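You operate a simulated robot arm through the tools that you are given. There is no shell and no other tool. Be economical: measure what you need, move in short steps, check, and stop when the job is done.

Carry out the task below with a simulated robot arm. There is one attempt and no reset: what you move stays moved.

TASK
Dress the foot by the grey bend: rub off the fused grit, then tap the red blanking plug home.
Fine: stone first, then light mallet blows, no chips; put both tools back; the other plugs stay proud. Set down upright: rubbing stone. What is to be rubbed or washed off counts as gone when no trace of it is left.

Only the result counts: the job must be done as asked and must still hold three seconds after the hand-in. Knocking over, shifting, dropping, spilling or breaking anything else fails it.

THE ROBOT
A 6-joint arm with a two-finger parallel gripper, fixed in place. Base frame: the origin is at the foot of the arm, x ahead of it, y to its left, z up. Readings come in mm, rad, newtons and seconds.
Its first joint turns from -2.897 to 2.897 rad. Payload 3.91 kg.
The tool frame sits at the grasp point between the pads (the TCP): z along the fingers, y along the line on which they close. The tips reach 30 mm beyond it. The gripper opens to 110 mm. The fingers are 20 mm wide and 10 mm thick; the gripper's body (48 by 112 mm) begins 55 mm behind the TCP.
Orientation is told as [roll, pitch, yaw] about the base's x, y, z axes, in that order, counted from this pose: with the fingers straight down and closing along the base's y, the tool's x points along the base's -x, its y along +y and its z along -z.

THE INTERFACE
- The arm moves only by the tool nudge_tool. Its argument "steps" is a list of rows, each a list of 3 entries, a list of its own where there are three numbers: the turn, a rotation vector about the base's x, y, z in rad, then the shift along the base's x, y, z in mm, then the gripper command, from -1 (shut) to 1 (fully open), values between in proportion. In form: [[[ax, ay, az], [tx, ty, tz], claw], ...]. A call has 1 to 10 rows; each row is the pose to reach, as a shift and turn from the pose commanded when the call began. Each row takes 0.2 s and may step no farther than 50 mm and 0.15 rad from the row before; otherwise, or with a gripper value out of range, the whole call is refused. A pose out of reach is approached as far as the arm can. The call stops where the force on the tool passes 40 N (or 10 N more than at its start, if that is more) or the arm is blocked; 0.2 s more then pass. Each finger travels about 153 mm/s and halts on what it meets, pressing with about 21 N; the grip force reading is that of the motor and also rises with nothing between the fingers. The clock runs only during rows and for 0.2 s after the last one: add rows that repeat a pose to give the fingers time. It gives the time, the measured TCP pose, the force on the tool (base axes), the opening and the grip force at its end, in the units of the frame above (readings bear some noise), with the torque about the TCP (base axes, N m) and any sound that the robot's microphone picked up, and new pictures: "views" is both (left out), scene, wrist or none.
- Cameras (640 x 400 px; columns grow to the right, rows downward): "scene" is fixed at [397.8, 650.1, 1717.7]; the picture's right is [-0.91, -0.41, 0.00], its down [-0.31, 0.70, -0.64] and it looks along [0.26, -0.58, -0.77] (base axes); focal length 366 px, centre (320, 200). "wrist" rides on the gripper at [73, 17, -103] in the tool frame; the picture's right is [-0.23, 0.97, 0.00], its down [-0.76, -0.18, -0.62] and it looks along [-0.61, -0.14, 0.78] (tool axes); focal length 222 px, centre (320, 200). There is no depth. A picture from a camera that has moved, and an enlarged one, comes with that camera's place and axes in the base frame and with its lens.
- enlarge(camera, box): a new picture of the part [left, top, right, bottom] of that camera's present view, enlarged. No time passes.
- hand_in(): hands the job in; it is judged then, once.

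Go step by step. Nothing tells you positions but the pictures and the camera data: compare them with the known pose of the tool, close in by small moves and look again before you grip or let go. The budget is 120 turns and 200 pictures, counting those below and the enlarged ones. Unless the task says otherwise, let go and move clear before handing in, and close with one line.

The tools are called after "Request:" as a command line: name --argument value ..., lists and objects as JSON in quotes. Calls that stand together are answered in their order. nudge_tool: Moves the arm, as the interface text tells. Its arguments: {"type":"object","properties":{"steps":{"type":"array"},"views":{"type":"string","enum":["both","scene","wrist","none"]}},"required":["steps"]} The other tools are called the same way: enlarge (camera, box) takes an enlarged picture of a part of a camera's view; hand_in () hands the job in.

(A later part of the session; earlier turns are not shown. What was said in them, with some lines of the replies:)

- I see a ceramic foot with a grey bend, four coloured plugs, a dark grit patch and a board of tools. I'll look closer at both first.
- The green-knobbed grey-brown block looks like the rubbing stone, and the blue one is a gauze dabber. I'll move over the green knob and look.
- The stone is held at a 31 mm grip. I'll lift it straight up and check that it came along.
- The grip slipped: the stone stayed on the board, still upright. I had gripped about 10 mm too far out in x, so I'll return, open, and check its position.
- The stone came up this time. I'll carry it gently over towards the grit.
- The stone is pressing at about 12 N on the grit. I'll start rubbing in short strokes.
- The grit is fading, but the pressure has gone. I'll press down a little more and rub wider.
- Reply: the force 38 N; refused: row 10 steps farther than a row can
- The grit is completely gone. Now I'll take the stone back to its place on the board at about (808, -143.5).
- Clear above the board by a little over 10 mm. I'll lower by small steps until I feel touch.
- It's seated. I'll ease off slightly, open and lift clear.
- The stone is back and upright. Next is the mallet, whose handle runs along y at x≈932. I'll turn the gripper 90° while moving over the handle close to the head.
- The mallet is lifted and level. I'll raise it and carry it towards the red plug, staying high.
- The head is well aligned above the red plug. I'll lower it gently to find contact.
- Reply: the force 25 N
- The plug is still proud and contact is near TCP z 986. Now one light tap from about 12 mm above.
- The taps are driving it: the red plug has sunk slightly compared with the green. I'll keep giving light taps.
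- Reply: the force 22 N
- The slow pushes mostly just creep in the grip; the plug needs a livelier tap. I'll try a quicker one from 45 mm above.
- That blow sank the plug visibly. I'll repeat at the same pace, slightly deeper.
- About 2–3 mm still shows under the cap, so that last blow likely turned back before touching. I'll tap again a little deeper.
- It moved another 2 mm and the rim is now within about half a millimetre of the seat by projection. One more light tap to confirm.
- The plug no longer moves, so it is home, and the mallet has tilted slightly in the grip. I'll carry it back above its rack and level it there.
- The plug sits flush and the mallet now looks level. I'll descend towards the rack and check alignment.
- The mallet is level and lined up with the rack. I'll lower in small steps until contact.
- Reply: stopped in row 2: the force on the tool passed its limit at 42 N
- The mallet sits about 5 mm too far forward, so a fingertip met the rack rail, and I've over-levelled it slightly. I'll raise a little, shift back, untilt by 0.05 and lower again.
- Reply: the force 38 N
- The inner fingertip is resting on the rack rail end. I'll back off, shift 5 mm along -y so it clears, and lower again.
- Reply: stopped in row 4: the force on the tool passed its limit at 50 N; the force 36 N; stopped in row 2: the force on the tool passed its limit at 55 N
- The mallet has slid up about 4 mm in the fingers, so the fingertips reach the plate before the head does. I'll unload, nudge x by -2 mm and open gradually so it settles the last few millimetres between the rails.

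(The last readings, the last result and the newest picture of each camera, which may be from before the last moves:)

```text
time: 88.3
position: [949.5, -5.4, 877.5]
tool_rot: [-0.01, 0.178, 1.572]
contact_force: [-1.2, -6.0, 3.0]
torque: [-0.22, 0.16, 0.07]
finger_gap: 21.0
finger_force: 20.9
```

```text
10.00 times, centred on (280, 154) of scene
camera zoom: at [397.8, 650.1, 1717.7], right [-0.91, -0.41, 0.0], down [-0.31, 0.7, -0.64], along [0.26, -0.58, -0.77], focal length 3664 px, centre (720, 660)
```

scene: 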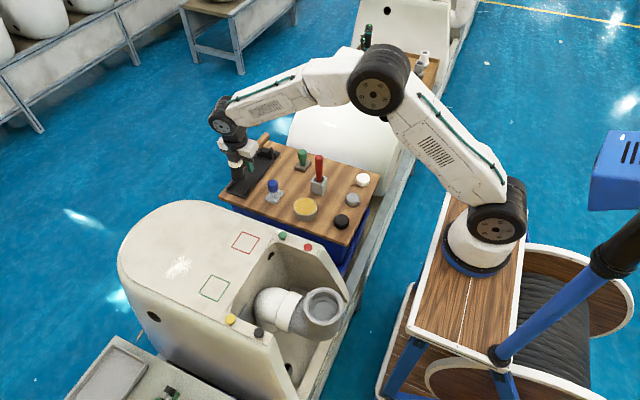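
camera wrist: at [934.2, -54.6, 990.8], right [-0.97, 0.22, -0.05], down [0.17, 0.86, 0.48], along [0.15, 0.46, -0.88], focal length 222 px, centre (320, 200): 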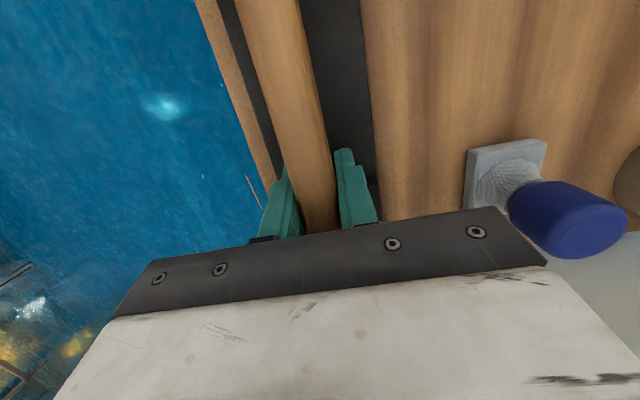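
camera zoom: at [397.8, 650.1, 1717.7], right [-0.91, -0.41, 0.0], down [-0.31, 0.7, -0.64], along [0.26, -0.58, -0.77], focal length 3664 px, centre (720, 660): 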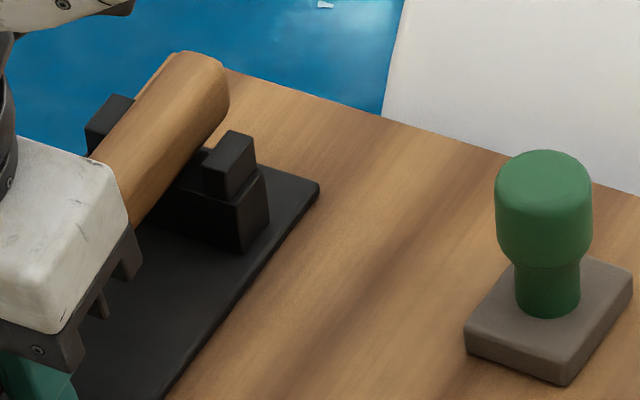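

Request:
nudge_tool --steps '[[[0, 0, 0], [1, 1.5, 0.5], -1], [[0, 0, 0], [1, 1.5, 0.5], -0.62], [[0, 0, 0], [1, 1.5, 0.5], -0.6], [[0, 0, 0], [1, 1.5, 0.5], -0.57], [[0, 0, 0], [1, 1.5, 0.5], -0.53], [[0, 0, 0], [1, 1.5, 0.5], -0.53]]' --views "wrist"

Request:
enlarge --camera "scene" --box '[225, 154, 275, 194]'

Request:
enlarge --camera "scene" --box '[255, 134, 305, 174]'

```text
time: 89.7
position: [950.3, -3.6, 877.6]
tool_rot: [-0.01, 0.178, 1.572]
contact_force: [-0.5, -0.6, 0.6]
torque: [-0.03, 0.01, -0.02]
finger_gap: 25.8
finger_force: 0.1
camera wrist: at [932.9, -55.5, 991.0], right [-0.97, 0.22, -0.05], down [0.17, 0.86, 0.48], along [0.15, 0.46, -0.88], focal length 222 px, centre (320, 200)
```

wrist: 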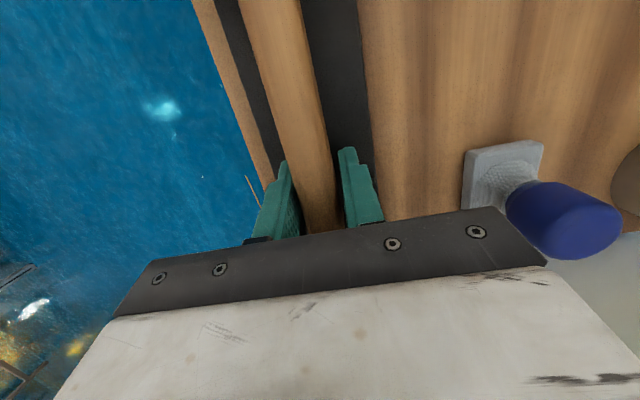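

```text
10.00 times, centred on (250, 174) of scene
camera zoom: at [397.8, 650.1, 1717.7], right [-0.91, -0.41, 0.0], down [-0.31, 0.7, -0.64], along [0.26, -0.58, -0.77], focal length 3664 px, centre (1020, 460)
```

zoom: 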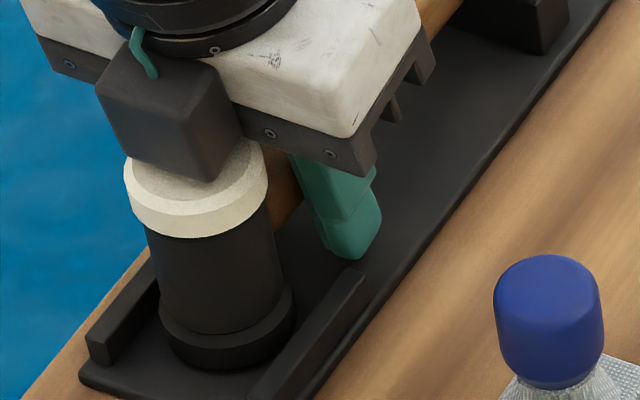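

```text
10.00 times, centred on (280, 154) of scene
camera zoom: at [397.8, 650.1, 1717.7], right [-0.91, -0.41, 0.0], down [-0.31, 0.7, -0.64], along [0.26, -0.58, -0.77], focal length 3664 px, centre (720, 660)
```

zoom: 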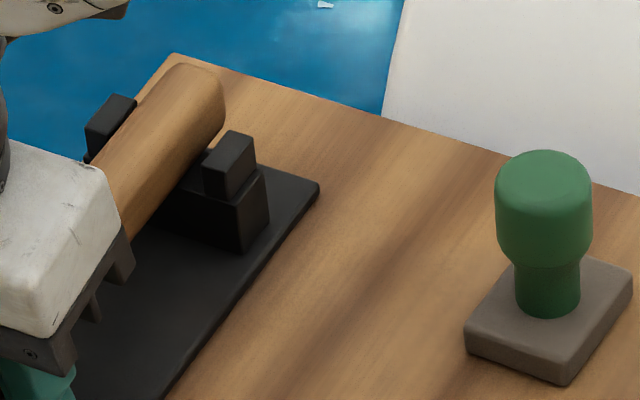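

The mallet is back in the rack almost exactly where it was. I'll open wider and lift straight out.

Request:
nudge_tool --steps '[[[0, 0, 0], [0, 0, 0], -0.1], [[0, 0, 0], [0, 0, 1], 0.1], [[0, 0, 0], [0, 0, 1], 0.1], [[0, 0, 0], [0, 0, 20], 0.1], [[0, 0, 0], [0, 0, 60], 0.1], [[0.1, 0, 0], [0, 0, 105], 0.1], [[0.178, 0, 0], [0, 0, 150], 0.1], [[0.178, 0, 0], [-30, 0, 180], 0.1], [[0.178, 0, 0], [-70, 0, 200], 0.1]]' --views "both"

Request:
enlarge --camera "scene" --box '[215, 130, 385, 256]'

Request:
enlarge --camera "scene" --box '[110, 190, 360, 350]'

```text
time: 91.7
position: [881.7, -1.8, 1076.6]
tool_rot: [-0.008, -0.001, 1.572]
contact_force: [0.3, -0.5, -1.2]
torque: [-0.04, 0.02, 0.01]
finger_gap: 60.2
finger_force: 0.0
camera wrist: at [863.7, -74.1, 1179.2], right [-0.97, 0.23, -0.01], down [0.17, 0.76, 0.62], along [0.15, 0.61, -0.78], focal length 222 px, centre (320, 200)
```

scene: 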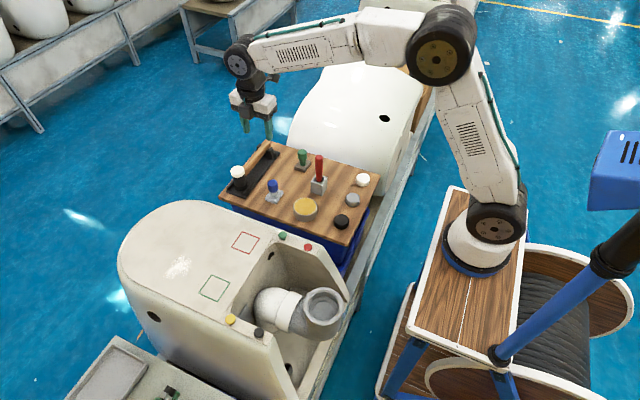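
wrist: 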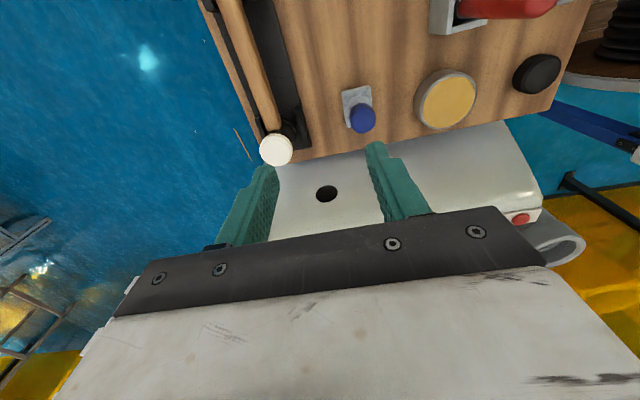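

```text
3.17 times, centred on (300, 193) of scene
camera zoom: at [397.8, 650.1, 1717.7], right [-0.91, -0.41, 0.0], down [-0.31, 0.7, -0.64], along [0.26, -0.58, -0.77], focal length 1163 px, centre (384, 222)
```

zoom: 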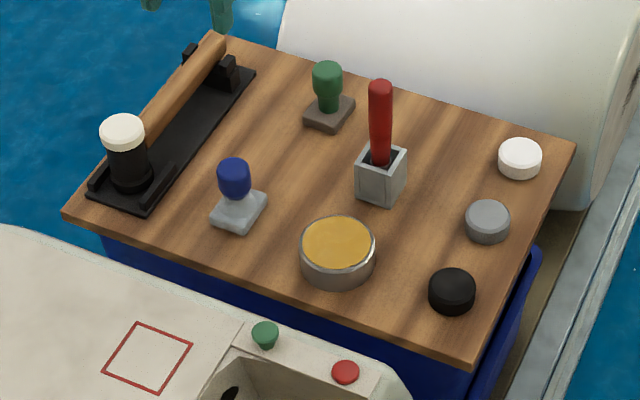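

```text
2.50 times, centred on (235, 270) of scene
camera zoom: at [397.8, 650.1, 1717.7], right [-0.91, -0.41, 0.0], down [-0.31, 0.7, -0.64], along [0.26, -0.58, -0.77], focal length 916 px, centre (532, 25)
```

zoom: 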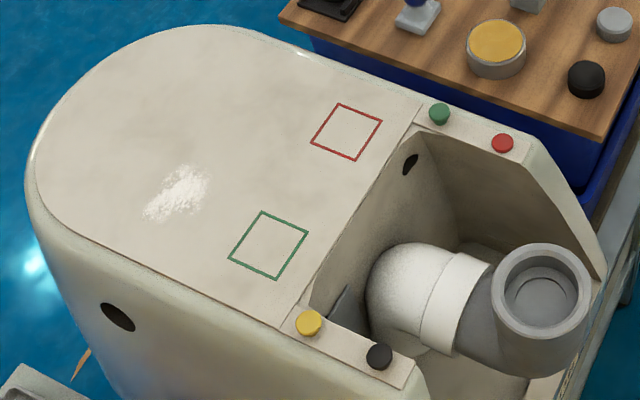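

The grit is gone, the red plug is down on the rim and the other three plugs are still proud. Both tools are back in place with the arm clear, so I'm handing in.

Request:
hand_in

```text
The job is handed in.
```

I rubbed off the dark grit with no trace left, and light mallet blows drove the red plug down until it stopped moving, with no chips visible. The stone is upright in its place, the mallet is in its rack, and the other three plugs are still proud.
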